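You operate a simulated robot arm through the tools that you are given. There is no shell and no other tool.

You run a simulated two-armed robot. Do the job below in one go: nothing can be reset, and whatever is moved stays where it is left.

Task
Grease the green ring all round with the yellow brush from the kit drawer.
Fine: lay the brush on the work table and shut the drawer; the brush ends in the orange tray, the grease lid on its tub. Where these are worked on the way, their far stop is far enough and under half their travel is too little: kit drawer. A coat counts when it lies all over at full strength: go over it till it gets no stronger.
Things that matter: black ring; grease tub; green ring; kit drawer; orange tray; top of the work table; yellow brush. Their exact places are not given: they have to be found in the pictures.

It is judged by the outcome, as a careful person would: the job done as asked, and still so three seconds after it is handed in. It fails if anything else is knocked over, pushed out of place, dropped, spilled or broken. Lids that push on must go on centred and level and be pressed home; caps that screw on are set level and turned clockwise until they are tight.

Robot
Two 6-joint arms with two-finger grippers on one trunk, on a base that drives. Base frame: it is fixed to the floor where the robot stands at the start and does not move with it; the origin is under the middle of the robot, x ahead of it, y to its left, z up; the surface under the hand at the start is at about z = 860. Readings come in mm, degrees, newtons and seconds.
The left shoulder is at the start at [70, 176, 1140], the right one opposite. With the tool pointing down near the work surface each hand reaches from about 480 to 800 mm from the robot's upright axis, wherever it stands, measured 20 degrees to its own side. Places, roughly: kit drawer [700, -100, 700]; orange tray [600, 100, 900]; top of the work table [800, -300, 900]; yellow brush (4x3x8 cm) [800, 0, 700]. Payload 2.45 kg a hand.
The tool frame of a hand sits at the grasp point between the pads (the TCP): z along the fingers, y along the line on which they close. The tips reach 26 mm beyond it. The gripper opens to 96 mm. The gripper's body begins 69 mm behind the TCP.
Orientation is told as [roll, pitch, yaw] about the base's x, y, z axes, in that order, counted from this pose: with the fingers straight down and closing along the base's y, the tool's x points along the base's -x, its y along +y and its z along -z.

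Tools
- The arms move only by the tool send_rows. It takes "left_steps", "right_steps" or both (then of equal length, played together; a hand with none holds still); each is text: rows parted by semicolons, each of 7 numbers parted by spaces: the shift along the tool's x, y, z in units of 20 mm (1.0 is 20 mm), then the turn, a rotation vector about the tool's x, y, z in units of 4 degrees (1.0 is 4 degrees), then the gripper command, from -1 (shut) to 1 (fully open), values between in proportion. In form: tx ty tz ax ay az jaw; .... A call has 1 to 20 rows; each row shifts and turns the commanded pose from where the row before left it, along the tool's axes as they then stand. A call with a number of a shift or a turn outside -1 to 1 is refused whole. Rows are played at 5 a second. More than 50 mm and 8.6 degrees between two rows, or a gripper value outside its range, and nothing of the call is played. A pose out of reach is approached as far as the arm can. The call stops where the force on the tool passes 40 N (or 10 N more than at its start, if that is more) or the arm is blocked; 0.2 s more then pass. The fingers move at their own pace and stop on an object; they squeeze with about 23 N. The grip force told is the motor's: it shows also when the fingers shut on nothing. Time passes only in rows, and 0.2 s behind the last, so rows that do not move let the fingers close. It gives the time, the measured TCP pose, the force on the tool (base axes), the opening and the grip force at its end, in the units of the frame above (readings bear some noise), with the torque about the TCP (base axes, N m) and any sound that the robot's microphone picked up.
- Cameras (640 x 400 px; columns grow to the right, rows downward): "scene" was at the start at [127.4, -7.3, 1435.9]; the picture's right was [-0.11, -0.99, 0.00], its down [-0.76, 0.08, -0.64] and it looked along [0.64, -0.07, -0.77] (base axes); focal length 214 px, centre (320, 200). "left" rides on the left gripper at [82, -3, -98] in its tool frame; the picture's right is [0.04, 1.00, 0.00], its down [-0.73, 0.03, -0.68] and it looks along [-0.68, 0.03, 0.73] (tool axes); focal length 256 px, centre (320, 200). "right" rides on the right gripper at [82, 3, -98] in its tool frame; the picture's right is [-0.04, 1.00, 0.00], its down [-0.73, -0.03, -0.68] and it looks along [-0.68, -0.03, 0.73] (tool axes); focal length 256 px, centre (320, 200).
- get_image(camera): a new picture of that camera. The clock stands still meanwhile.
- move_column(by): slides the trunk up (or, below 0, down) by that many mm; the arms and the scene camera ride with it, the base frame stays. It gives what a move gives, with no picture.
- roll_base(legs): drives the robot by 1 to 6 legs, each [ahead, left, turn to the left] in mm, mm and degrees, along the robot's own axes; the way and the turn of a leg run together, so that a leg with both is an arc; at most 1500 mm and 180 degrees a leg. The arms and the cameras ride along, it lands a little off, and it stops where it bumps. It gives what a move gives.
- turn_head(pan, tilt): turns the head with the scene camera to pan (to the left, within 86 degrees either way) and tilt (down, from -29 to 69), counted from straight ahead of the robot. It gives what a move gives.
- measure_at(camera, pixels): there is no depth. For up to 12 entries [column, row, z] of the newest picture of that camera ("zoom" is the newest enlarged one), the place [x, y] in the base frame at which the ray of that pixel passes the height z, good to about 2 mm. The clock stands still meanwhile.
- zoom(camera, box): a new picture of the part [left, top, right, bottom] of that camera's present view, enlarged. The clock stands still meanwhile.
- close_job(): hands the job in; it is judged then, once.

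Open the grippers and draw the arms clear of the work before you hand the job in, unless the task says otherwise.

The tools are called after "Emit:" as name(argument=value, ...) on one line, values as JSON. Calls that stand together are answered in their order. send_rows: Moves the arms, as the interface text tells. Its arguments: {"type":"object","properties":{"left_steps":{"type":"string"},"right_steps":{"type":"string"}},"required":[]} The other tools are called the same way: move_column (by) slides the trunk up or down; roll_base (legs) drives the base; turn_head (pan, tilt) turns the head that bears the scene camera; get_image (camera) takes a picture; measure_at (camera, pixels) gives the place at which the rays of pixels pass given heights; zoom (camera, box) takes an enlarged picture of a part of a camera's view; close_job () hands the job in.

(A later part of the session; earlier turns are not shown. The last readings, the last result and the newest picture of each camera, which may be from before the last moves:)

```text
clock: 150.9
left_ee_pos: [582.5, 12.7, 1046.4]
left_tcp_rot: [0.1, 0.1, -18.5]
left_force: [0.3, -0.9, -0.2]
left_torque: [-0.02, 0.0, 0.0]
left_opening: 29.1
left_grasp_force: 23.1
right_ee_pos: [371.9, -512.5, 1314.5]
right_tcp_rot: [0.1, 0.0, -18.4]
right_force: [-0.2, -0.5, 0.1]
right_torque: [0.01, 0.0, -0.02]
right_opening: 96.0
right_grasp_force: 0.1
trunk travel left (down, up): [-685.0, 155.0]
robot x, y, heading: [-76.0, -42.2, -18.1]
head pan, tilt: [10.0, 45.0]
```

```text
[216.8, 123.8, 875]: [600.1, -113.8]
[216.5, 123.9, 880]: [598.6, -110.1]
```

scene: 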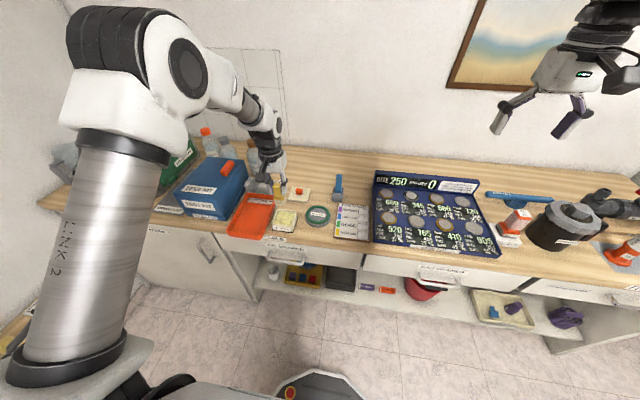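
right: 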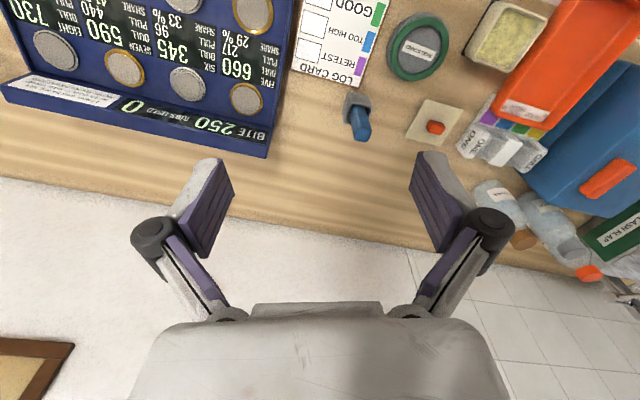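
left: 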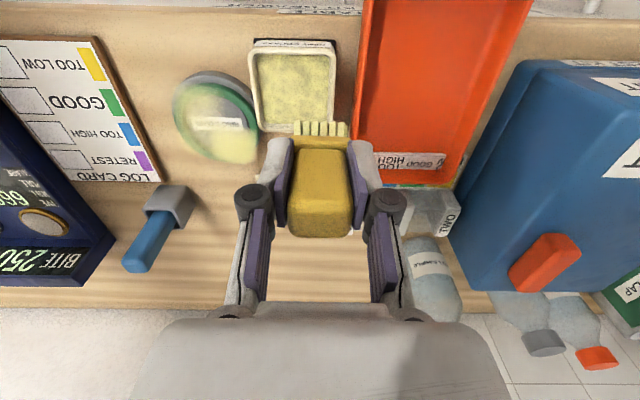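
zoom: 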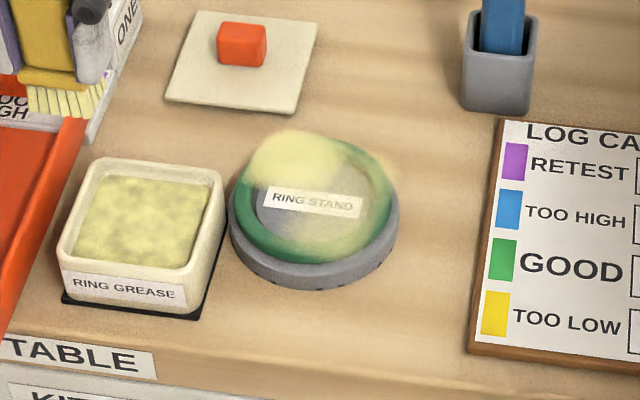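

The stand moved about 25 mm left and 11 mm towards me. I'll put it back by setting the bristles inside the ring (just above the hub) and nudging it; first I bring the brush over the ring's centre.

Emit:
send_rows(left_steps="-0.41 -0.97 0 0 0 0 -1; -0.41 -0.97 0 0 0 0 -1; -0.41 -0.97 0 0 0 0 -1; -0.41 -0.97 0 0 0 0 -1; -0.41 -0.97 0 0 0 0 -1; -0.40 -0.98 0 0 0 0 -1; 0 0 1 0 0 0 -1; 0 0 1 0 0 0 -1; 0 0 1 0 0 0 -1; 0 0 1 0 0 0 -1; 0 0 0.7 0 0 0 -1; 0 0 0 0 0 0 -1")

Emit:
zoom(camera="left", box=[200, 0, 440, 150])

Emit:
zoom(camera="scene", box=[276, 190, 346, 240])

```text
clock: 153.5
left_ee_pos: [591.9, -112.7, 954.6]
left_tcp_rot: [-0.2, -0.1, -18.5]
left_force: [0.0, -1.0, 0.9]
left_torque: [0.0, 0.02, 0.02]
left_opening: 28.6
left_grasp_force: 23.1
right_ee_pos: [372.3, -511.9, 1315.1]
right_tcp_rot: [-0.1, -0.1, -18.3]
right_force: [-0.8, 0.2, 0.4]
right_torque: [0.01, 0.02, -0.01]
right_opening: 96.2
right_grasp_force: 0.0
trunk travel left (down, up): [-685.0, 155.0]
robot x, y, heading: [-70.8, -45.6, -18.4]
head pan, tilt: [10.0, 45.0]
```

```text
2.67 times, centred on (320, 75) of left
```

zoom: 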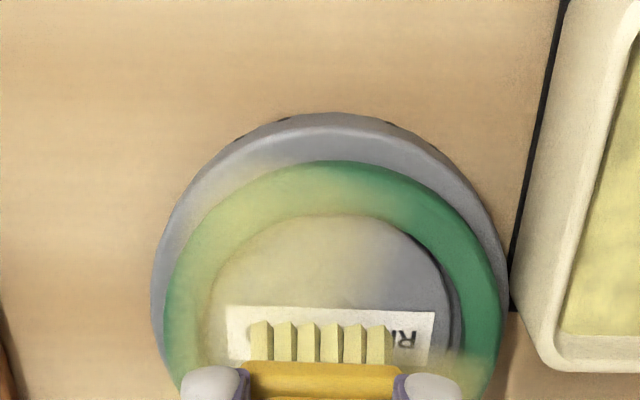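

```text
8.00 times, centred on (311, 215) of scene
```

zoom: 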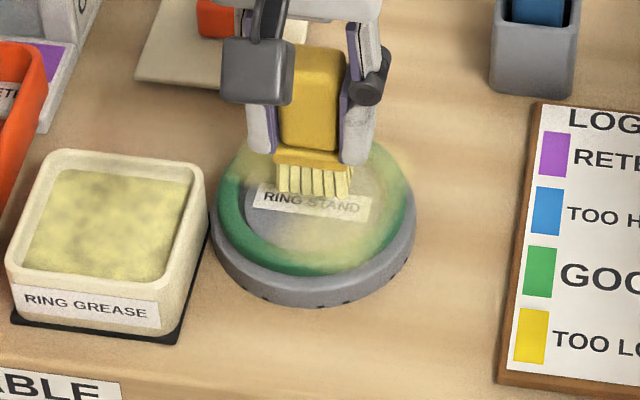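

The brush hangs above the hub. I lower to TCP≈938 and push right (tool -y), first 36 mm.

Emit:
send_rows(left_steps="0 0 0.4 0 0 0 -1; 0 0 0.4 0 0 0 -1; 0 -0.2 0 0 0 0 -1; 0 -0.2 0 0 0 0 -1; 0 -0.2 0 0 0 0 -1; 0 -0.2 0 0 0 0 -1; 0 -0.2 0 0 0 0 -1; 0 0 0 0 0 0 -1")

Emit:
zoom(camera="scene", box=[276, 190, 346, 240])

```text
clock: 155.3
left_ee_pos: [586.9, -132.5, 938.4]
left_tcp_rot: [-0.1, 0.0, -18.6]
left_force: [0.6, 2.9, -0.7]
left_torque: [0.12, -0.05, -0.02]
left_opening: 29.2
left_grasp_force: 22.7
right_ee_pos: [371.4, -510.1, 1315.2]
right_tcp_rot: [0.0, 0.1, -18.3]
right_force: [0.2, 0.5, -0.2]
right_torque: [0.02, -0.02, -0.01]
right_opening: 96.1
right_grasp_force: 0.0
trunk travel left (down, up): [-685.0, 155.0]
robot x, y, heading: [-72.2, -43.5, -18.5]
head pan, tilt: [10.0, 45.0]
```

```text
8.00 times, centred on (311, 215) of scene
```

zoom: 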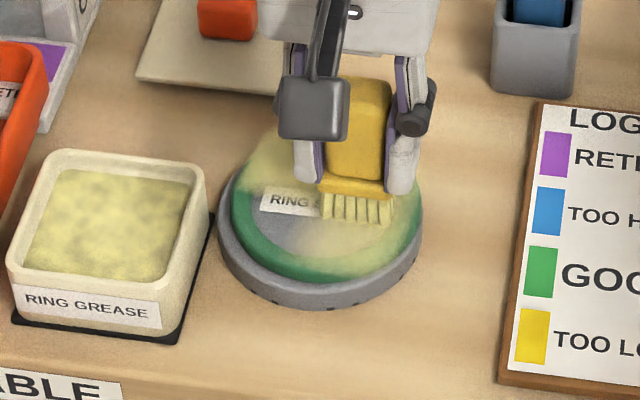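

The ring's wall is engaged (3 N) and the stand starts to follow. I push 24 mm more to the right.

Emit:
send_rows(left_steps="0 -0.2 0 0 0 0 -1; 0 -0.2 0 0 0 0 -1; 0 -0.2 0 0 0 0 -1; 0 -0.2 0 0 0 0 -1; 0 -0.2 0 0 0 0 -1; 0 0 0 0 0 0 -1")

Emit:
zoom(camera="scene", box=[276, 190, 346, 240])

```text
clock: 156.7
left_ee_pos: [580.4, -150.8, 938.0]
left_tcp_rot: [-0.1, -0.1, -18.4]
left_force: [1.9, 3.2, -0.1]
left_torque: [0.16, -0.08, -0.01]
left_opening: 28.7
left_grasp_force: 22.8
right_ee_pos: [371.6, -509.6, 1315.4]
right_tcp_rot: [-0.2, 0.0, -18.4]
right_force: [0.6, 0.1, 0.6]
right_torque: [0.0, 0.0, 0.01]
right_opening: 96.0
right_grasp_force: 0.2
trunk travel left (down, up): [-685.0, 155.0]
robot x, y, heading: [-74.2, -45.8, -18.4]
head pan, tilt: [10.0, 45.0]
```

```text
8.00 times, centred on (311, 215) of scene
```

zoom: 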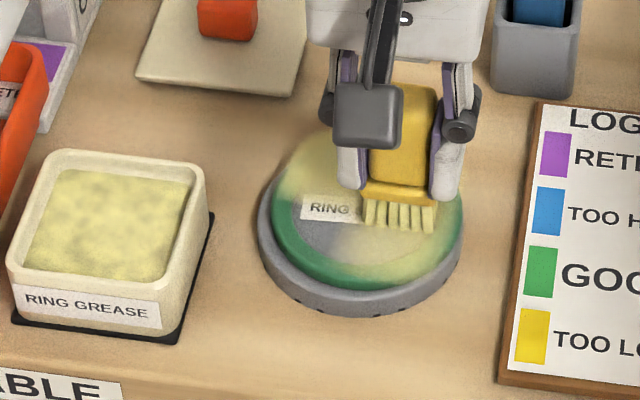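

The stand is 7 mm short to the right and about 12 mm short forward. I push 6 mm more right, re-centre the brush, then push forward.

Emit:
send_rows(left_steps="0 -0.15 0 0 0 0 -1; 0 -0.15 0 0 0 0 -1; 0 0.3 0 0 0 0 -1; 0 0.3 0 0 0 0 -1; -0.3 0 0 0 0 0 -1; -0.3 0 0 0 0 0 -1; -0.2 0 0 0 0 0 -1; 0 0 0 0 0 0 -1")

Emit:
zoom(camera="scene", box=[276, 190, 346, 240])

```text
clock: 158.5
left_ee_pos: [597.7, -149.2, 938.1]
left_tcp_rot: [0.0, 0.0, -18.5]
left_force: [-1.8, 2.2, -0.7]
left_torque: [0.16, 0.08, -0.01]
left_opening: 29.0
left_grasp_force: 23.1
right_ee_pos: [371.0, -510.5, 1315.0]
right_tcp_rot: [-0.1, 0.0, -18.3]
right_force: [0.2, 0.3, 0.1]
right_torque: [0.04, 0.02, 0.02]
right_opening: 96.1
right_grasp_force: 0.0
trunk travel left (down, up): [-685.0, 155.0]
robot x, y, heading: [-73.6, -41.6, -18.5]
head pan, tilt: [10.0, 45.0]
```

```text
8.00 times, centred on (311, 215) of scene
```

zoom: 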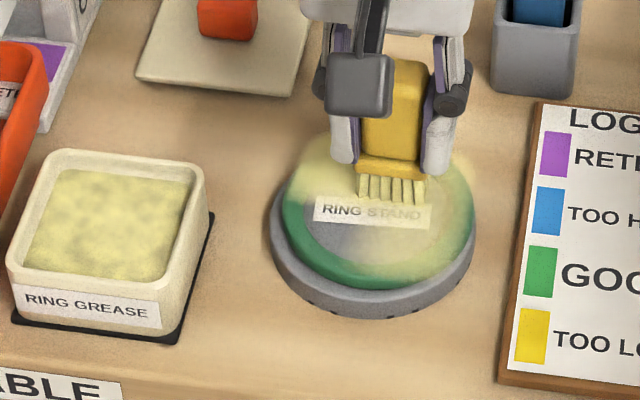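

Sideways it is back (centre 373 vs 375). The wall is engaged forward; I push 12 mm more.

Emit:
send_rows(left_steps="-0.2 0 0 0 0 0 -1; -0.2 0 0 0 0 0 -1; -0.2 0 0 0 0 0 -1; 0 0 0 0 0 0 -1")

Emit:
zoom(camera="scene", box=[276, 190, 346, 240])

```text
clock: 159.5
left_ee_pos: [607.8, -154.0, 939.6]
left_tcp_rot: [-0.1, 0.0, -18.5]
left_force: [-1.3, 1.5, -0.8]
left_torque: [0.12, 0.08, 0.01]
left_opening: 29.0
left_grasp_force: 23.4
right_ee_pos: [370.6, -510.1, 1316.1]
right_tcp_rot: [0.0, -0.1, -18.3]
right_force: [-0.3, -0.9, -0.4]
right_torque: [-0.01, 0.02, 0.02]
right_opening: 96.1
right_grasp_force: 0.1
trunk travel left (down, up): [-685.0, 155.0]
robot x, y, heading: [-68.6, -40.5, -18.2]
head pan, tilt: [10.0, 45.0]
```

```text
8.00 times, centred on (311, 215) of scene
```

zoom: 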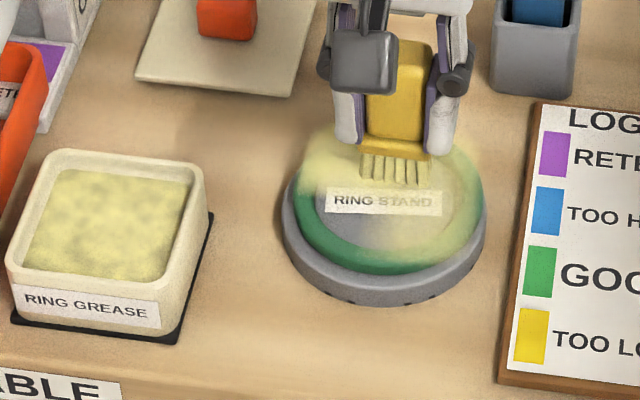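

The stand is within ~5 mm of its first place. I lift, go back to the tub for more grease, and will then measure the ring again.

Emit:
send_rows(left_steps="0.1 0 0 0 0 0 -1; 0 0 -1 0 0 0 -1; 0 0 -1 0 0 0 -1; 0 0 -1 0 0 0 -1; 0.43 0.89 0 0 0 0 -1; 0.43 0.89 0 0 0 0 -1; 0.43 0.89 0 0 0 0 -1; 0.43 0.89 0 0 0 0 -1; 0.43 0.89 0 0 0 0 -1; 0.43 0.89 0 0 0 0 -1; 0.43 0.89 0 0 0 0 -1; 0 0 0 0 0 0 -1")

Emit:
get_image(camera="left")

Emit:
zoom(camera="left", box=[110, 60, 270, 220])

Emit:
zoom(camera="scene", box=[286, 195, 346, 235])

```text
clock: 162.1
left_ee_pos: [587.5, -17.4, 996.9]
left_tcp_rot: [-0.1, 0.0, -18.5]
left_force: [-0.5, 0.0, -1.2]
left_torque: [-0.01, 0.02, -0.02]
left_opening: 29.0
left_grasp_force: 22.9
right_ee_pos: [372.5, -510.3, 1315.0]
right_tcp_rot: [0.0, -0.1, -18.4]
right_force: [0.2, -0.2, 0.4]
right_torque: [0.01, 0.0, 0.0]
right_opening: 96.1
right_grasp_force: 0.1
trunk travel left (down, up): [-685.0, 155.0]
robot x, y, heading: [-73.8, -44.6, -18.3]
head pan, tilt: [10.0, 45.0]
```

```text
taken
```

left: 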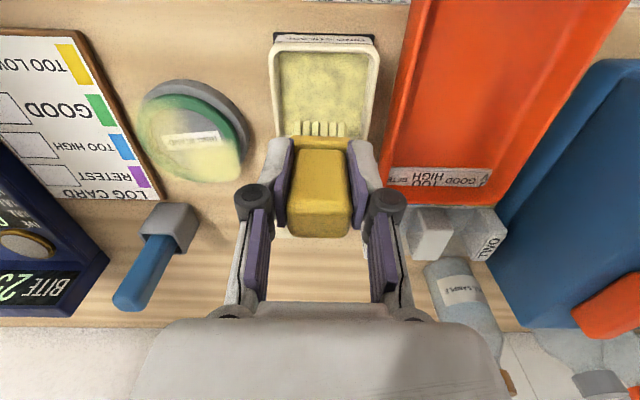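

```text
2.50 times, centred on (190, 140) of left
```

zoom: 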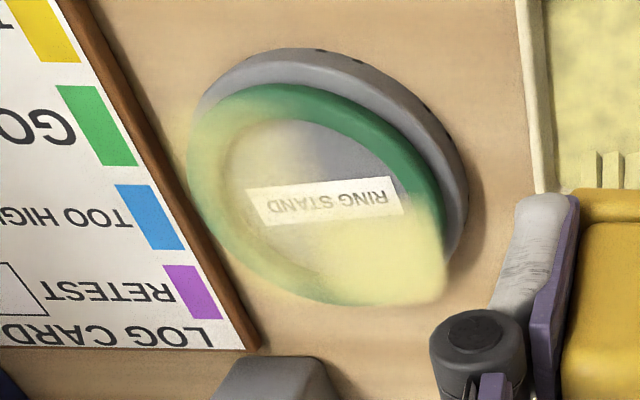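

```text
10.00 times, centred on (316, 215) of scene
```

zoom: 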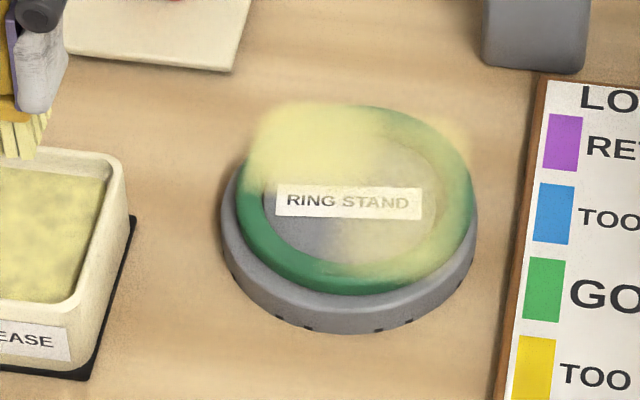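

Coat is strong far-left, thin on the right, bare near-left. I dip again, gently.

Emit:
measure_at(camera="scene", pixels=[[318.8, 215.3, 880], [317.9, 214.3, 880]])

Emit:
send_rows(left_steps="0 0 1 0 0 0 -1; 0 0 1 0 0 0 -1; 0 0 0.5 0 0 0 -1; 0 0 0.2 0 0 0 -1; 0 0 0.1 0 0 0 -1; 0 0 0 0 0 0 -1")

```text
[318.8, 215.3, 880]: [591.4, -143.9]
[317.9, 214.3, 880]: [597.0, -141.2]
```

```text
clock: 163.5
left_ee_pos: [587.5, -16.2, 945.5]
left_tcp_rot: [-0.1, -0.2, -18.5]
left_force: [3.2, 2.2, 22.9]
left_torque: [0.08, 0.03, 0.01]
left_opening: 29.1
left_grasp_force: 22.8
right_ee_pos: [368.7, -509.9, 1316.8]
right_tcp_rot: [0.0, -0.2, -18.4]
right_force: [0.7, -0.5, 0.3]
right_torque: [0.02, 0.03, 0.06]
right_opening: 96.0
right_grasp_force: 0.1
trunk travel left (down, up): [-685.0, 155.0]
robot x, y, heading: [-73.9, -43.2, -18.1]
head pan, tilt: [10.0, 45.0]
```

Emit:
measure_at(camera="left", pixels=[[188.8, 138, 880], [191, 139, 876]])

Emit:
send_rows(left_steps="0 0 -0.1 0 0 0 -1; 0.15 0 0 0 0 0 -1; -0.3 0 0 0 0 0 -1; 0.15 0.15 0 0 0 0 -1; 0 -0.3 0 0 0 0 -1; 0 0.15 0 0 0 0 -1; 0 0 -1 0 0 0 -1; 0 0 -1 0 0 0 -1; 0 0 -0.5 0 0 0 -1; 0 0 0 0 0 0 -1")

Emit:
zoom(camera="left", box=[270, 100, 370, 250])

```text
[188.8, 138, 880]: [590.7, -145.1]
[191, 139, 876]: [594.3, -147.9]
```

```text
clock: 165.7
left_ee_pos: [587.9, -15.7, 993.8]
left_tcp_rot: [-0.1, 0.0, -18.5]
left_force: [-0.3, -0.7, -0.7]
left_torque: [0.01, 0.0, 0.02]
left_opening: 29.0
left_grasp_force: 23.1
right_ee_pos: [371.4, -509.3, 1316.4]
right_tcp_rot: [-0.1, -0.1, -18.3]
right_force: [-0.6, -0.7, 0.0]
right_torque: [-0.01, -0.02, 0.02]
right_opening: 95.9
right_grasp_force: 0.1
trunk travel left (down, up): [-685.0, 155.0]
robot x, y, heading: [-73.3, -45.1, -18.3]
head pan, tilt: [10.0, 45.0]
```

```text
2.67 times, centred on (320, 175) of left
```

zoom: 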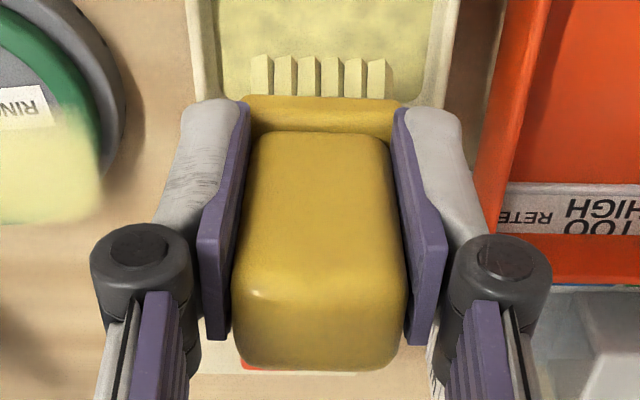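

Seated again; bristle ends ~57 mm below the TCP. To avoid dragging the stand I'll now dab: press, hold, lift at points round the ring, starting at the near side.

Emit:
send_rows(left_steps="0 -1 0 0 0 0 -1; 0 -1 0 0 0 0 -1; 0 -1 0 0 0 0 -1; -0.14 -1 0 0 0 0 -1; 0 -1 0 0 0 0 -1; 0 -1 0 0 0 0 -1; 0 -0.06 1 0 0 0 -1; 0 0 1 0 0 0 -1; 0 0 0.4 0 0 0 -1; 0 0 0.2 0 0 0 -1; 0 0 0 0 0 0 -1")

Emit:
zoom(camera="scene", box=[286, 195, 346, 235])

Emit:
zoom(camera="left", box=[200, 50, 440, 200])

```text
clock: 168.1
left_ee_pos: [552.4, -132.0, 941.5]
left_tcp_rot: [-0.1, 0.0, -18.5]
left_force: [-0.1, -0.2, 0.9]
left_torque: [-0.02, -0.01, 0.0]
left_opening: 29.1
left_grasp_force: 23.3
right_ee_pos: [372.8, -510.0, 1315.1]
right_tcp_rot: [-0.1, 0.0, -18.3]
right_force: [-0.5, -0.3, 0.1]
right_torque: [-0.03, 0.0, -0.02]
right_opening: 96.2
right_grasp_force: 0.1
trunk travel left (down, up): [-685.0, 155.0]
robot x, y, heading: [-72.7, -42.0, -18.5]
head pan, tilt: [10.0, 45.0]
```

```text
10.00 times, centred on (316, 215) of scene
```

zoom: 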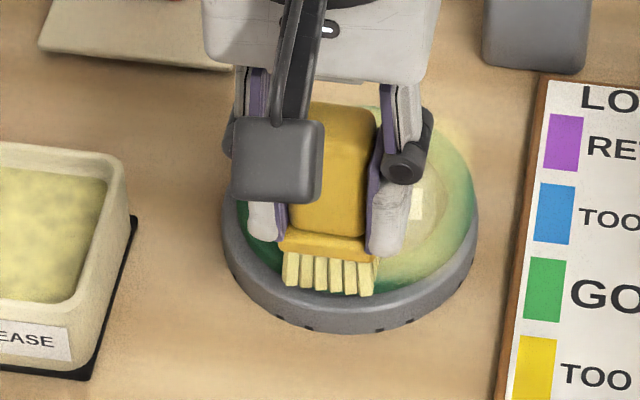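

```text
2.67 times, centred on (320, 125) of left
```

zoom: 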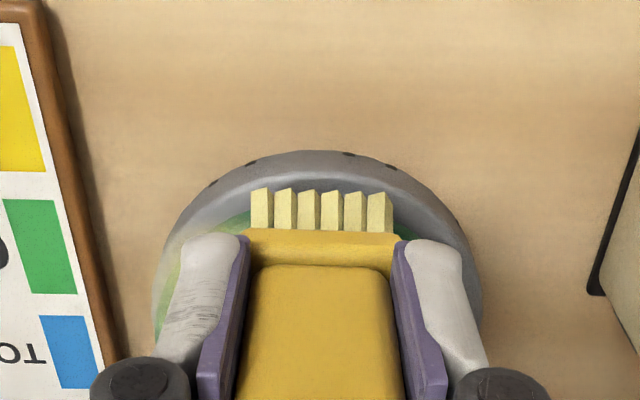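

The brush is over the near side of the ring. I lower in 1 mm steps to find contact.

Emit:
send_rows(left_steps="0 0 0.1 0 0 0 -1; 0 0 0.1 0 0 0 -1; 0 0 0 0 0 0 -1")

Emit:
send_rows(left_steps="0 0 0.06 0 0 0 -1; 0 0 0 0 0 0 -1")

```text
clock: 168.9
left_ee_pos: [553.2, -132.4, 939.5]
left_tcp_rot: [-0.1, -0.2, -18.5]
left_force: [1.7, 0.8, 8.2]
left_torque: [0.02, -0.16, 0.01]
left_opening: 29.0
left_grasp_force: 23.2
right_ee_pos: [371.0, -509.8, 1315.9]
right_tcp_rot: [-0.1, -0.1, -18.3]
right_force: [1.1, 0.0, 0.5]
right_torque: [-0.01, -0.01, -0.03]
right_opening: 96.0
right_grasp_force: 0.0
trunk travel left (down, up): [-685.0, 155.0]
robot x, y, heading: [-69.2, -44.5, -18.2]
head pan, tilt: [10.0, 45.0]
```

```text
clock: 169.5
left_ee_pos: [552.8, -132.7, 938.2]
left_tcp_rot: [-0.1, -0.2, -18.5]
left_force: [4.8, 1.6, 18.1]
left_torque: [0.0, -0.36, 0.0]
left_opening: 29.0
left_grasp_force: 23.5
right_ee_pos: [370.2, -510.4, 1315.8]
right_tcp_rot: [0.0, 0.0, -18.2]
right_force: [-1.0, 0.2, 0.1]
right_torque: [0.01, 0.0, -0.01]
right_opening: 95.9
right_grasp_force: 0.1
trunk travel left (down, up): [-685.0, 155.0]
robot x, y, heading: [-71.3, -47.0, -17.9]
head pan, tilt: [10.0, 45.0]
```

Contact at ~939. I hold lightly for a second, lift 5 mm and look at the result of the dab.

Emit:
send_rows(left_steps="0 0 -0.05 0 0 0 -1; 0 0 0 0 0 0 -1; 0 0 0 0 0 0 -1; 0 0 0 0 0 0 -1; 0 0 0 0 0 0 -1; 0 0 -0.35 0 0 0 -1; 0 0.5 0 0 0 0 -1; 0 0.5 0 0 0 0 -1; 0 0 0 0 0 0 -1")

Emit:
zoom(camera="scene", box=[286, 195, 346, 235])

```text
clock: 171.5
left_ee_pos: [558.2, -115.0, 943.7]
left_tcp_rot: [-0.1, 0.0, -18.4]
left_force: [-0.2, 0.2, 0.4]
left_torque: [0.01, 0.01, 0.02]
left_opening: 29.0
left_grasp_force: 23.1
right_ee_pos: [371.9, -510.9, 1314.4]
right_tcp_rot: [-0.1, 0.0, -18.3]
right_force: [0.4, -0.2, 0.0]
right_torque: [0.0, 0.03, 0.0]
right_opening: 96.0
right_grasp_force: 0.0
trunk travel left (down, up): [-685.0, 155.0]
robot x, y, heading: [-71.7, -41.1, -18.1]
head pan, tilt: [10.0, 45.0]
```

```text
10.00 times, centred on (316, 215) of scene
```

zoom: 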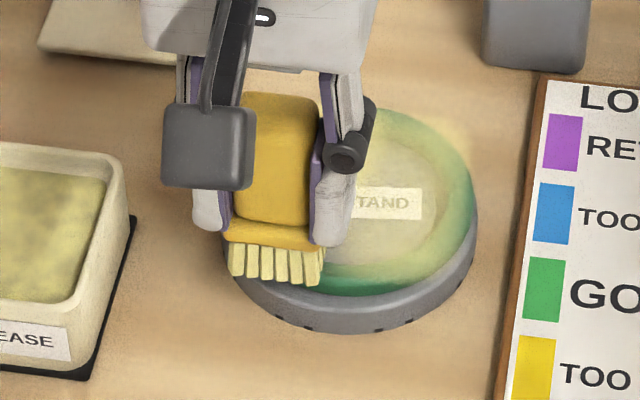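

Dabbing alone leaves no coat, so rubbing is needed. I stroke back and forth along the near-left arc with light contact (opposite strokes cancel the drag).

Emit:
send_rows(left_steps="-0.19 0.05 0 0 0 0 -1; 0 0 0.15 0 0 0 -1; 0 0 0.07 0 0 0 -1; -0.168 0.274 0 0 0 0 -1; -0.209 0.245 0 0 0 0 -1; -0.245 0.209 0 0 0 0 -1; -0.274 0.168 0 0 0 0 -1; -0.297 0.123 0 0 0 0 -1; -0.313 0.075 0 0 0 0 -1; -0.321 0.025 0 0 0 0 -1; 0 0 0 0 0 0 -1")

Emit:
zoom(camera="scene", box=[286, 195, 346, 235])

```text
clock: 173.9
left_ee_pos: [605.4, -104.3, 939.7]
left_tcp_rot: [-0.2, 0.0, -18.5]
left_force: [0.9, 0.1, 0.2]
left_torque: [0.03, -0.03, -0.01]
left_opening: 28.9
left_grasp_force: 23.2
right_ee_pos: [371.2, -511.1, 1315.4]
right_tcp_rot: [0.0, 0.0, -18.3]
right_force: [0.2, 0.5, -0.4]
right_torque: [0.0, -0.01, -0.01]
right_opening: 96.0
right_grasp_force: 0.1
trunk travel left (down, up): [-685.0, 155.0]
robot x, y, heading: [-69.9, -43.6, -18.5]
head pan, tilt: [10.0, 45.0]
```

```text
10.00 times, centred on (316, 215) of scene
```

zoom: 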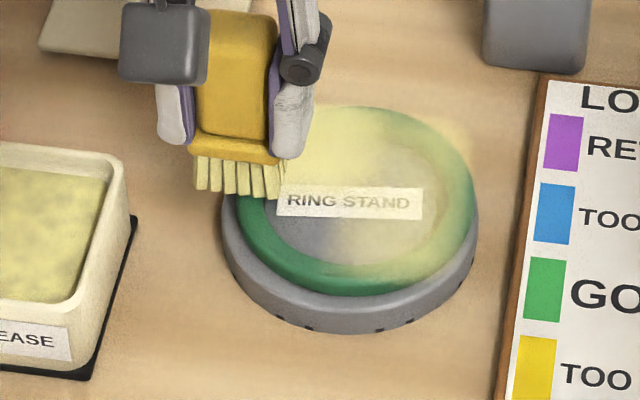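

No contact along that arc (0.2 N), hence no coat. I lower 1.2 mm and stroke back along it, watching force.

Emit:
send_rows(left_steps="0 0 0.06 0 0 0 -1; 0.321 -0.025 0 0 0 0 -1; 0.313 -0.075 0 0 0 0 -1; 0.297 -0.123 0 0 0 0 -1; 0.274 -0.168 0 0 0 0 -1; 0 0 0 0 0 0 -1")

Emit:
zoom(camera="scene", box=[286, 195, 346, 235])

```text
clock: 175.3
left_ee_pos: [580.2, -103.8, 938.9]
left_tcp_rot: [-0.1, -0.1, -18.5]
left_force: [1.1, -0.3, 3.4]
left_torque: [-0.05, -0.03, 0.01]
left_opening: 28.9
left_grasp_force: 23.0
right_ee_pos: [371.4, -510.5, 1315.2]
right_tcp_rot: [-0.1, -0.1, -18.3]
right_force: [0.3, -0.6, 0.4]
right_torque: [0.01, 0.0, -0.03]
right_opening: 95.8
right_grasp_force: 0.0
trunk travel left (down, up): [-685.0, 155.0]
robot x, y, heading: [-72.6, -44.7, -18.3]
head pan, tilt: [10.0, 45.0]
```

```text
10.00 times, centred on (316, 215) of scene
```

zoom: 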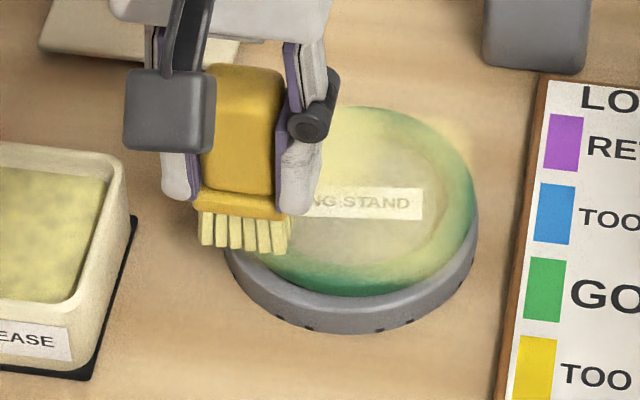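

With 3.4 N the coat now appears. I go on along the near side at this pressure.

Emit:
send_rows(left_steps="0.245 -0.209 0.02 0 0 0 -1; 0.209 -0.245 0 0 0 0 -1; 0.168 -0.274 0 0 0 0 -1; 0.123 -0.297 0 0 0 0 -1; 0.075 -0.313 0 0 0 0 -1; 0.025 -0.321 0 0 0 0 -1; -0.025 -0.321 0 0 0 0 -1; -0.075 -0.313 0 0 0 0 -1; 0 0 0 0 0 0 -1")

Emit:
zoom(camera="scene", box=[286, 195, 346, 235])

```text
clock: 177.3
left_ee_pos: [549.8, -145.0, 938.7]
left_tcp_rot: [-0.1, -0.2, -18.5]
left_force: [-0.7, 3.3, 3.2]
left_torque: [0.09, 0.07, 0.0]
left_opening: 29.2
left_grasp_force: 23.3
right_ee_pos: [370.1, -510.3, 1315.3]
right_tcp_rot: [0.0, -0.1, -18.3]
right_force: [0.8, 0.1, -0.2]
right_torque: [-0.02, 0.0, -0.01]
right_opening: 96.2
right_grasp_force: 0.1
trunk travel left (down, up): [-685.0, 155.0]
robot x, y, heading: [-72.2, -43.7, -18.4]
head pan, tilt: [10.0, 45.0]
```

```text
10.00 times, centred on (316, 215) of scene
```

zoom: 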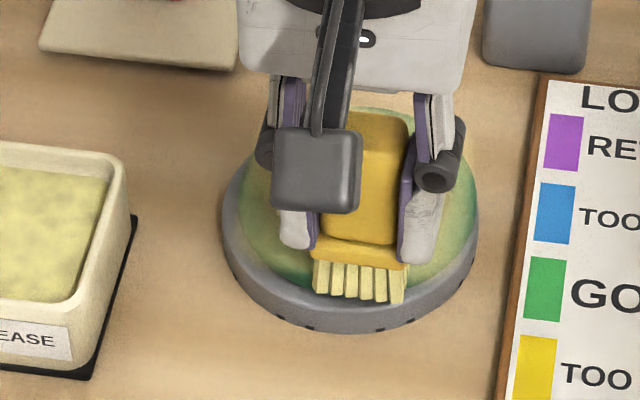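

The stand stays put and the near-left is coated now. I continue up the right side.

Emit:
send_rows(left_steps="-0.123 -0.297 0 0 0 0 -1; -0.168 -0.274 0 0 0 0 -1; -0.209 -0.245 0 0 0 0 -1; -0.245 -0.209 0 0 0 0 -1; -0.274 -0.168 0 0 0 0 -1; -0.297 -0.123 0 0 0 0 -1; -0.313 -0.075 0 0 0 0 -1; -0.321 -0.025 0 0 0 0 -1; 0 0 0 0 0 0 -1")

Emit:
zoom(camera="scene", box=[286, 195, 346, 235])

```text
clock: 179.3
left_ee_pos: [579.5, -181.3, 938.8]
left_tcp_rot: [-0.1, 0.0, -18.5]
left_force: [-0.4, 0.0, -1.0]
left_torque: [0.04, 0.0, -0.03]
left_opening: 29.2
left_grasp_force: 23.1
right_ee_pos: [372.2, -510.3, 1315.9]
right_tcp_rot: [-0.1, -0.1, -18.3]
right_force: [0.9, 0.0, -0.3]
right_torque: [0.0, -0.01, 0.0]
right_opening: 95.9
right_grasp_force: 0.0
trunk travel left (down, up): [-685.0, 155.0]
robot x, y, heading: [-68.9, -43.0, -18.0]
head pan, tilt: [10.0, 45.0]
```

```text
10.00 times, centred on (316, 215) of scene
```

zoom: 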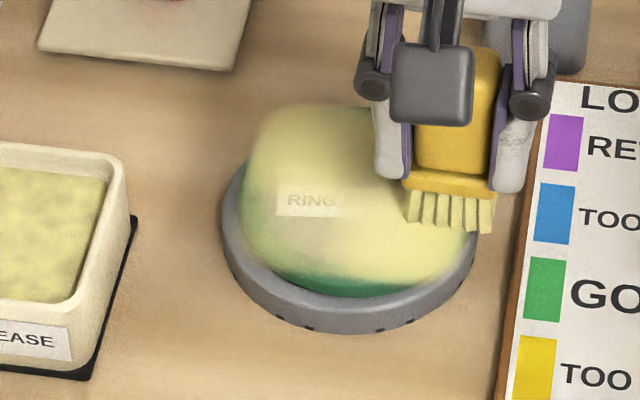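

Most is coated; the near and left outer rims still show green, so my circle lies ~6 mm too far forward. I shift the path towards me, press 1 mm more and go on round the far-right arc.

Emit:
send_rows(left_steps="0.3 -0.05 0 0 0 0 -1; 0 0 0.05 0 0 0 -1; -0.321 0.025 0 0 0 0 -1; -0.313 0.075 0 0 0 0 -1; -0.297 0.123 0 0 0 0 -1; -0.274 0.168 0 0 0 0 -1; -0.245 0.209 0 0 0 0 -1; -0.209 0.245 0 0 0 0 -1; -0.168 0.274 0 0 0 0 -1; -0.123 0.297 0 0 0 0 -1; -0.075 0.313 0 0 0 0 -1; -0.025 0.321 0 0 0 0 -1; 0 0 0 0 0 0 -1")

Emit:
zoom(camera="scene", box=[286, 195, 346, 235])

```text
clock: 182.1
left_ee_pos: [624.5, -155.7, 938.7]
left_tcp_rot: [0.1, -0.1, -18.4]
left_force: [0.2, -6.0, 7.5]
left_torque: [-0.28, -0.01, -0.03]
left_opening: 28.9
left_grasp_force: 23.2
right_ee_pos: [369.9, -512.0, 1316.4]
right_tcp_rot: [0.0, -0.1, -18.3]
right_force: [0.1, 0.2, 0.1]
right_torque: [0.0, -0.02, -0.01]
right_opening: 95.9
right_grasp_force: 0.1
trunk travel left (down, up): [-685.0, 155.0]
robot x, y, heading: [-74.8, -41.2, -18.2]
head pan, tilt: [10.0, 45.0]
```

```text
10.00 times, centred on (316, 215) of scene
```

zoom: 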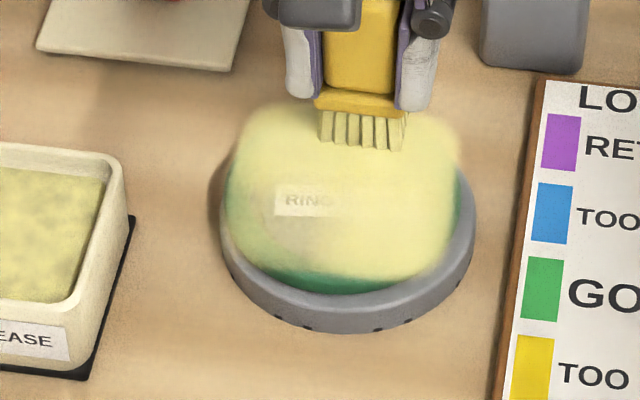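

Coat is nearly full at far and right. The ring is being tugged sideways (6 N), so I ease up slightly and continue to the left side.

Emit:
send_rows(left_steps="0.025 0.321 -0.03 0 0 0 -1; 0.075 0.313 0 0 0 0 -1; 0.123 0.297 0 0 0 0 -1; 0.168 0.274 0 0 0 0 -1; 0.209 0.245 0 0 0 0 -1; 0.245 0.209 0 0 0 0 -1; 0.274 0.168 0 0 0 0 -1; 0.297 0.123 0 0 0 0 -1; 0.313 0.075 0 0 0 0 -1; 0.321 0.025 0 0 0 0 -1; 0 0 0 0 0 0 -1")

Emit:
zoom(camera="scene", box=[286, 195, 346, 235])

```text
clock: 184.5
left_ee_pos: [598.2, -102.8, 937.6]
left_tcp_rot: [0.1, -0.1, -18.5]
left_force: [10.1, -3.1, 15.5]
left_torque: [0.01, -0.58, -0.12]
left_opening: 29.1
left_grasp_force: 23.0
right_ee_pos: [370.9, -510.2, 1316.4]
right_tcp_rot: [-0.1, -0.1, -18.3]
right_force: [0.5, 0.2, 0.2]
right_torque: [-0.03, 0.02, 0.0]
right_opening: 95.9
right_grasp_force: 0.0
trunk travel left (down, up): [-685.0, 155.0]
robot x, y, heading: [-68.9, -46.9, -18.2]
head pan, tilt: [10.0, 45.0]
```

```text
10.00 times, centred on (316, 215) of scene
```

zoom: 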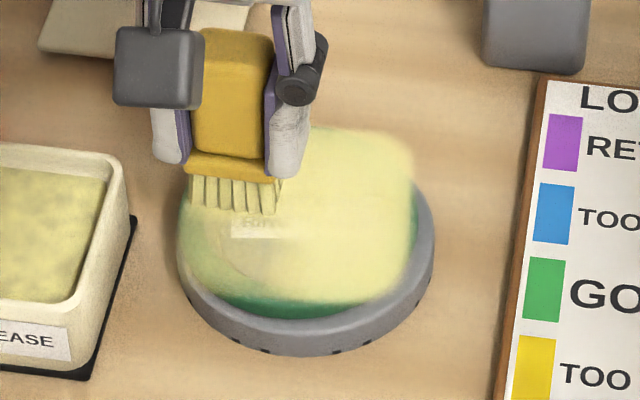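

The left side is ~1 mm higher, the force rose to 15 N and the stand was dragged again. I lift and look.

Emit:
send_rows(left_steps="0 0 -0.5 0 0 0 -1; 0 0 -1 0 0 0 -1; 0 0 -1 0 0 0 -1; 0.3 0.9 -0.5 0 0 0 -1; 0.3 0.9 0 0 0 0 -1; 0.3 0.9 0 0 0 0 -1; 0.3 0.9 0 0 0 0 -1; 0 0 0 0 0 0 -1")

Emit:
get_image(camera="left")

Emit:
zoom(camera="left", box=[110, 60, 290, 200])

Emit:
zoom(camera="scene", box=[286, 195, 346, 235])

```text
clock: 186.3
left_ee_pos: [600.6, -27.5, 998.0]
left_tcp_rot: [0.0, -0.1, -18.5]
left_force: [0.3, 0.0, 0.2]
left_torque: [0.02, 0.03, 0.0]
left_opening: 28.8
left_grasp_force: 23.7
right_ee_pos: [372.4, -510.7, 1315.4]
right_tcp_rot: [0.1, 0.0, -18.3]
right_force: [-0.2, -0.5, 0.1]
right_torque: [-0.01, -0.04, 0.0]
right_opening: 95.9
right_grasp_force: 0.0
trunk travel left (down, up): [-685.0, 155.0]
robot x, y, heading: [-71.4, -43.8, -18.2]
head pan, tilt: [10.0, 45.0]
```

```text
taken
```

left: 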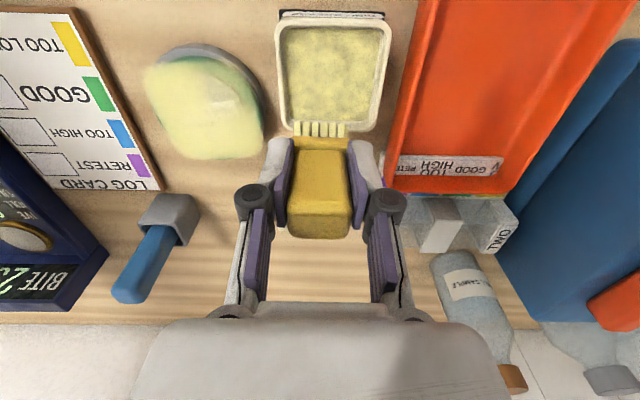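

```text
2.86 times, centred on (200, 130) of left
```

zoom: 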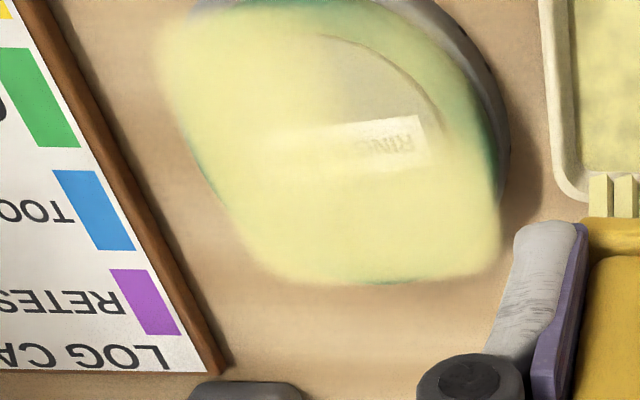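

```text
10.00 times, centred on (316, 215) of scene
```

zoom: 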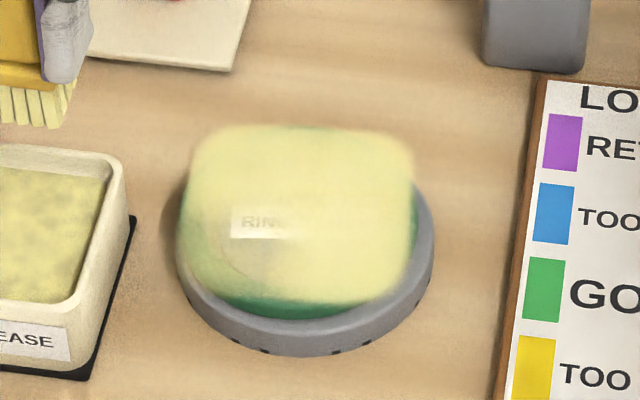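

The coat is nearly complete; the near rim and the near-left part are still thin. The stand now sits near (579,-126). I bring the brush over its near side again, a bit closer to me than before.

Emit:
send_rows(left_steps="0.36 -1 0 0 0 0 -1; 0.36 -1 0 0 0 0 -1; 0.36 -1 0 0 0 0 -1; 0.36 -1 0 0 0 0 -1; 0.37 -1 0 0 0 0 -1; 0 0 1 0 0 0 -1; 0 0 1 0 0 0 -1; 0 0 0.7 0 0 0 -1; 0 0 0 0 0 0 -1")

Emit:
zoom(camera="scene", box=[276, 195, 336, 240])

Emit:
get_image(camera="left")

```text
clock: 188.3
left_ee_pos: [533.3, -111.0, 945.2]
left_tcp_rot: [0.0, -0.1, -18.6]
left_force: [0.5, 0.4, 0.4]
left_torque: [0.03, 0.0, -0.02]
left_opening: 29.1
left_grasp_force: 22.8
right_ee_pos: [372.8, -510.9, 1317.0]
right_tcp_rot: [0.0, 0.0, -18.3]
right_force: [-0.8, 0.3, -0.1]
right_torque: [0.01, 0.01, -0.04]
right_opening: 96.1
right_grasp_force: 0.1
trunk travel left (down, up): [-685.0, 155.0]
robot x, y, heading: [-72.0, -44.9, -18.2]
head pan, tilt: [10.0, 45.0]
```

```text
8.89 times, centred on (306, 218) of scene
```

zoom: 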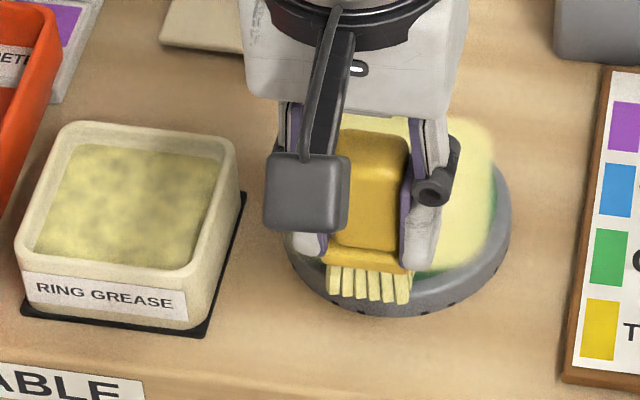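

```text
taken
```

left: 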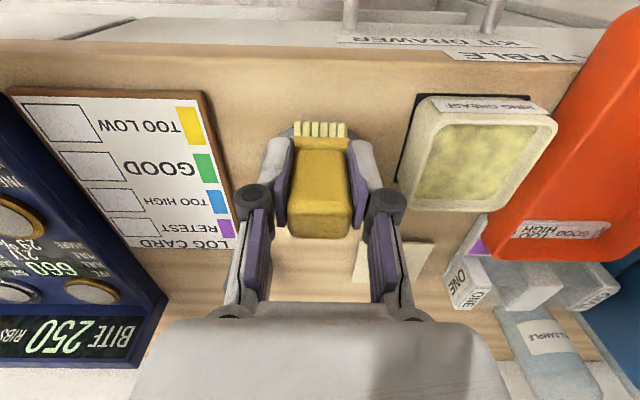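

The bristles overhang the near rim now. I lower to find light contact.

Emit:
send_rows(left_steps="0 0 0.2 0 0 0 -1; 0 0 0.1 0 0 0 -1; 0 0 0 0 0 0 -1")

Emit:
send_rows(left_steps="0 0 0.05 0 0 0 -1; 0 0 0 0 0 0 -1")

```text
clock: 189.1
left_ee_pos: [532.1, -110.3, 939.8]
left_tcp_rot: [-0.1, -0.1, -18.6]
left_force: [-0.8, -0.8, 0.5]
left_torque: [0.01, 0.03, 0.01]
left_opening: 29.1
left_grasp_force: 22.9
right_ee_pos: [371.0, -510.5, 1316.9]
right_tcp_rot: [-0.1, 0.1, -18.2]
right_force: [-0.6, -0.3, 0.2]
right_torque: [0.02, -0.02, -0.01]
right_opening: 96.0
right_grasp_force: 0.1
trunk travel left (down, up): [-685.0, 155.0]
robot x, y, heading: [-70.3, -44.2, -18.4]
head pan, tilt: [10.0, 45.0]
```

```text
clock: 189.7
left_ee_pos: [533.4, -110.3, 938.3]
left_tcp_rot: [-0.1, -0.2, -18.5]
left_force: [0.6, 0.9, 7.6]
left_torque: [0.03, -0.19, 0.01]
left_opening: 29.0
left_grasp_force: 23.3
right_ee_pos: [371.3, -509.5, 1315.8]
right_tcp_rot: [0.0, -0.1, -18.3]
right_force: [-0.3, 0.5, -0.5]
right_torque: [-0.03, -0.04, -0.02]
right_opening: 96.0
right_grasp_force: 0.1
trunk travel left (down, up): [-685.0, 155.0]
robot x, y, heading: [-75.8, -42.3, -18.2]
head pan, tilt: [10.0, 45.0]
```

7.6 N: I ease 0.4 mm and stroke right and back along the near rim, then to the left.

Emit:
send_rows(left_steps="0 0 -0.02 0 0 0 -1; -0.025 -0.321 0 0 0 0 -1; -0.075 -0.313 0 0 0 0 -1; -0.123 -0.297 0 0 0 0 -1; -0.168 -0.274 0 0 0 0 -1; 0.168 0.274 0 0 0 0 -1; 0.123 0.297 0 0 0 0 -1; 0.075 0.313 0 0 0 0 -1; 0.025 0.321 0 0 0 0 -1; 0 0 0 0 0 0 -1")

Emit:
zoom(camera="scene", box=[276, 195, 336, 240])

```text
clock: 191.9
left_ee_pos: [532.5, -112.0, 939.4]
left_tcp_rot: [0.0, -0.1, -18.4]
left_force: [-1.4, -7.6, 11.6]
left_torque: [-0.36, -0.1, -0.17]
left_opening: 29.1
left_grasp_force: 23.2
right_ee_pos: [370.5, -511.5, 1314.9]
right_tcp_rot: [0.1, -0.1, -18.2]
right_force: [0.7, -0.4, 0.6]
right_torque: [0.02, -0.03, -0.02]
right_opening: 96.1
right_grasp_force: 0.1
trunk travel left (down, up): [-685.0, 155.0]
robot x, y, heading: [-69.6, -43.3, -18.2]
head pan, tilt: [10.0, 45.0]
```

```text
8.89 times, centred on (306, 218) of scene
```

zoom: 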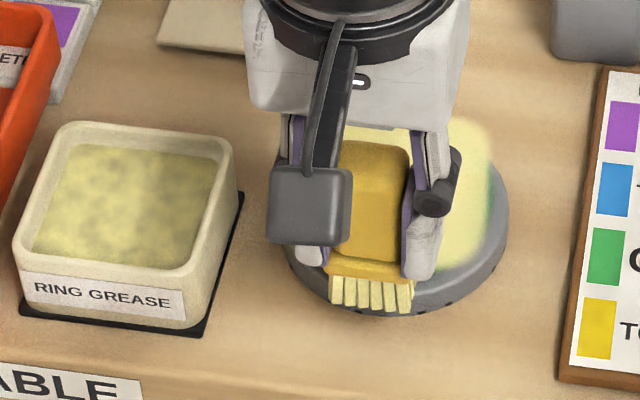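

The near rim is turning yellow. I ease again and stroke along the near-left arc.

Emit:
send_rows(left_steps="0 0 -0.04 0 0 0 -1; -0.025 0.321 0 0 0 0 -1; -0.075 0.313 0 0 0 0 -1; -0.123 0.297 0 0 0 0 -1; -0.168 0.274 0 0 0 0 -1; -0.209 0.245 0 0 0 0 -1; 0 0 0 0 0 0 -1")

Emit:
zoom(camera="scene", box=[276, 195, 336, 240])

```text
clock: 193.5
left_ee_pos: [553.7, -86.8, 939.2]
left_tcp_rot: [0.0, -0.1, -18.5]
left_force: [-0.8, -0.1, 2.5]
left_torque: [-0.02, 0.04, -0.01]
left_opening: 29.1
left_grasp_force: 22.7
right_ee_pos: [372.1, -510.5, 1316.4]
right_tcp_rot: [0.1, -0.1, -18.2]
right_force: [0.1, -0.8, -0.1]
right_torque: [-0.02, 0.01, -0.04]
right_opening: 96.1
right_grasp_force: 0.0
trunk travel left (down, up): [-685.0, 155.0]
robot x, y, heading: [-72.4, -48.6, -18.6]
head pan, tilt: [10.0, 45.0]
```

```text
8.89 times, centred on (306, 218) of scene
```

zoom: 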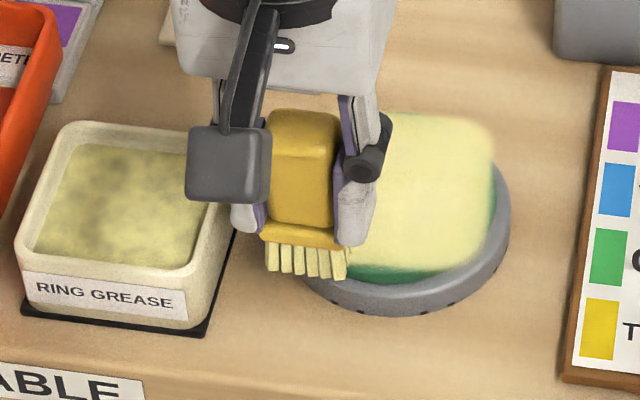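

I lift and look from above to judge the coat.

Emit:
send_rows(left_steps="0 0 -0.5 0 0 0 -1; 0 0 -1 0 0 0 -1; 0 0 -1 0 0 0 -1; 0.2 0.9 -1 0 0 0 -1; 0.3 0.9 -0.5 0 0 0 -1; 0.3 0.9 0 0 0 0 -1; 0 0 0 0 0 0 -1")

Emit:
get_image(camera="left")

Emit:
zoom(camera="left", box=[130, 60, 310, 220])

Emit:
zoom(camera="scene", box=[276, 195, 336, 240])

```text
clock: 195.1
left_ee_pos: [556.4, -30.7, 1019.5]
left_tcp_rot: [0.0, 0.0, -18.4]
left_force: [-0.1, -0.2, 0.0]
left_torque: [-0.02, 0.0, 0.01]
left_opening: 29.2
left_grasp_force: 23.1
right_ee_pos: [370.7, -510.5, 1314.1]
right_tcp_rot: [0.0, 0.0, -18.1]
right_force: [0.7, -0.5, -0.1]
right_torque: [-0.01, -0.02, 0.01]
right_opening: 96.0
right_grasp_force: 0.0
trunk travel left (down, up): [-685.0, 155.0]
robot x, y, heading: [-72.5, -43.1, -18.3]
head pan, tilt: [10.0, 45.0]
```

```text
taken
```

left: 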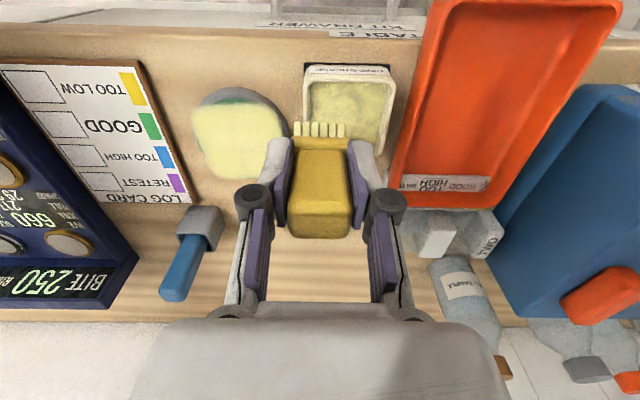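

```text
2.50 times, centred on (220, 140) of left
```

zoom: 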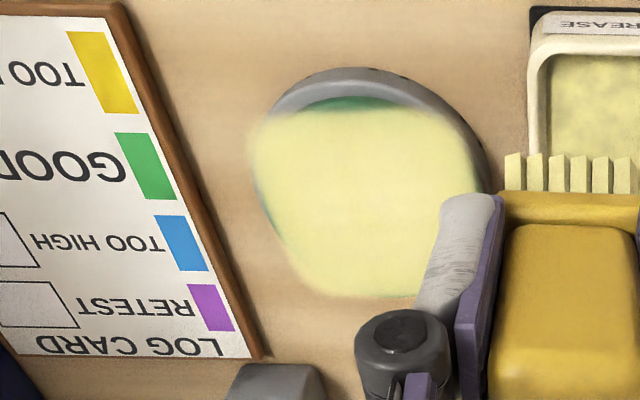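

```text
8.89 times, centred on (306, 218) of scene
```

zoom: 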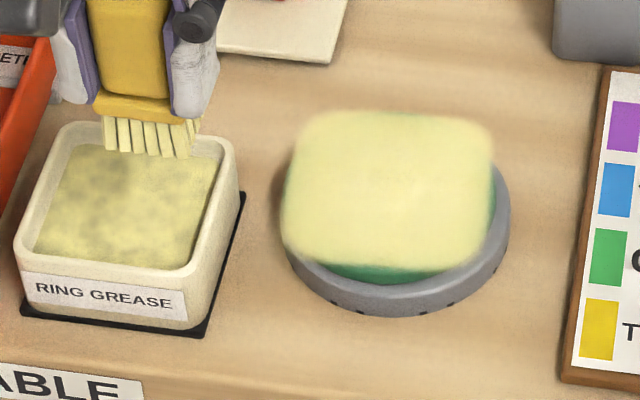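

The film looks near complete, but the near rim shows green in both slanted views, maybe by parallax. I put the hand camera right above the ring for a plumb view.

Emit:
send_rows(left_steps="-0.98 -0.7 -0.5 0 0 0 -1; -0.98 -0.7 -0.5 0 0 0 -1; -0.98 -0.7 0 0 0 0 -1; -0.98 -0.7 0 0 0 0 -1; -0.98 -0.7 0 0 0 0 -1; -0.98 -0.7 0 0 0 0 -1; 0 0 0 0 0 0 -1")

Emit:
get_image(camera="left")

Emit:
zoom(camera="left", box=[220, 0, 420, 125])

```text
clock: 196.7
left_ee_pos: [641.9, -148.4, 1038.2]
left_tcp_rot: [-0.1, -0.1, -18.5]
left_force: [0.3, -0.7, -0.6]
left_torque: [0.0, -0.01, -0.02]
left_opening: 29.1
left_grasp_force: 23.0
right_ee_pos: [371.5, -509.7, 1315.5]
right_tcp_rot: [0.1, -0.1, -18.5]
right_force: [0.0, -0.5, -0.4]
right_torque: [0.0, 0.0, -0.01]
right_opening: 96.2
right_grasp_force: 0.0
trunk travel left (down, up): [-685.0, 155.0]
robot x, y, heading: [-72.0, -40.7, -18.1]
head pan, tilt: [10.0, 45.0]
```

```text
taken
```

left: 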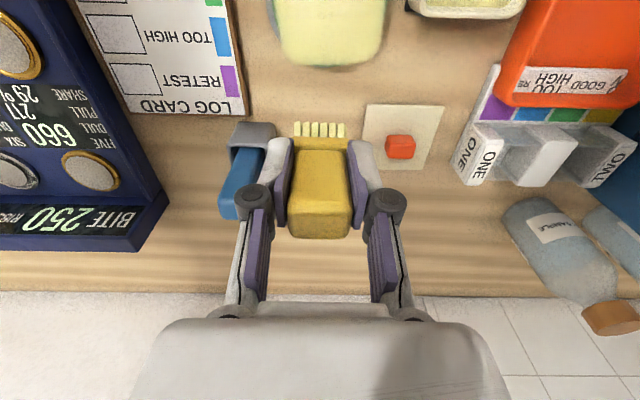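

```text
3.20 times, centred on (320, 62) of left
```

zoom: 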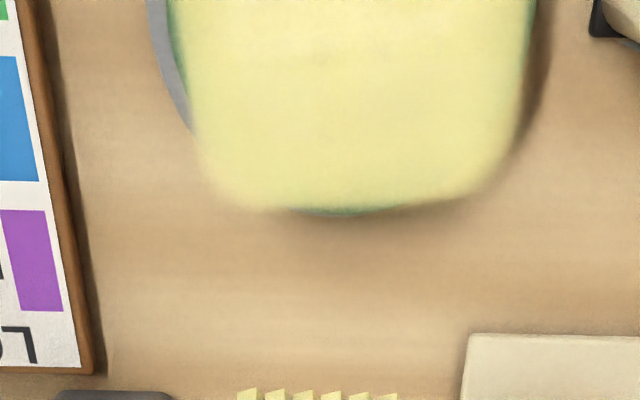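

Seen from nearly above, the film is a full patch with only a sliver of the ring's outer flank peeking on all sides alike. I zoom in from the scene camera to check evenness.

Emit:
zoom(camera="scene", box=[294, 200, 334, 235])

```text
11.43 times, centred on (314, 218) of scene
```

zoom: 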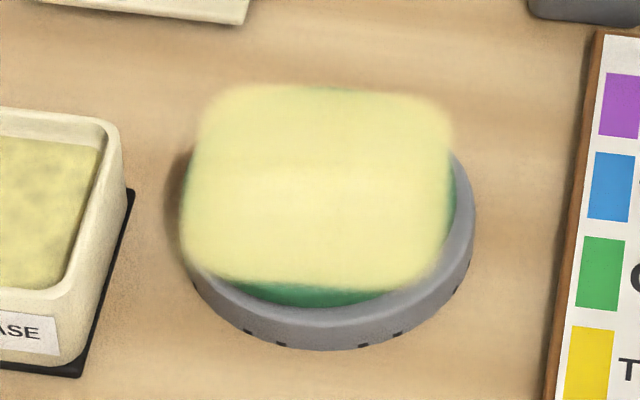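

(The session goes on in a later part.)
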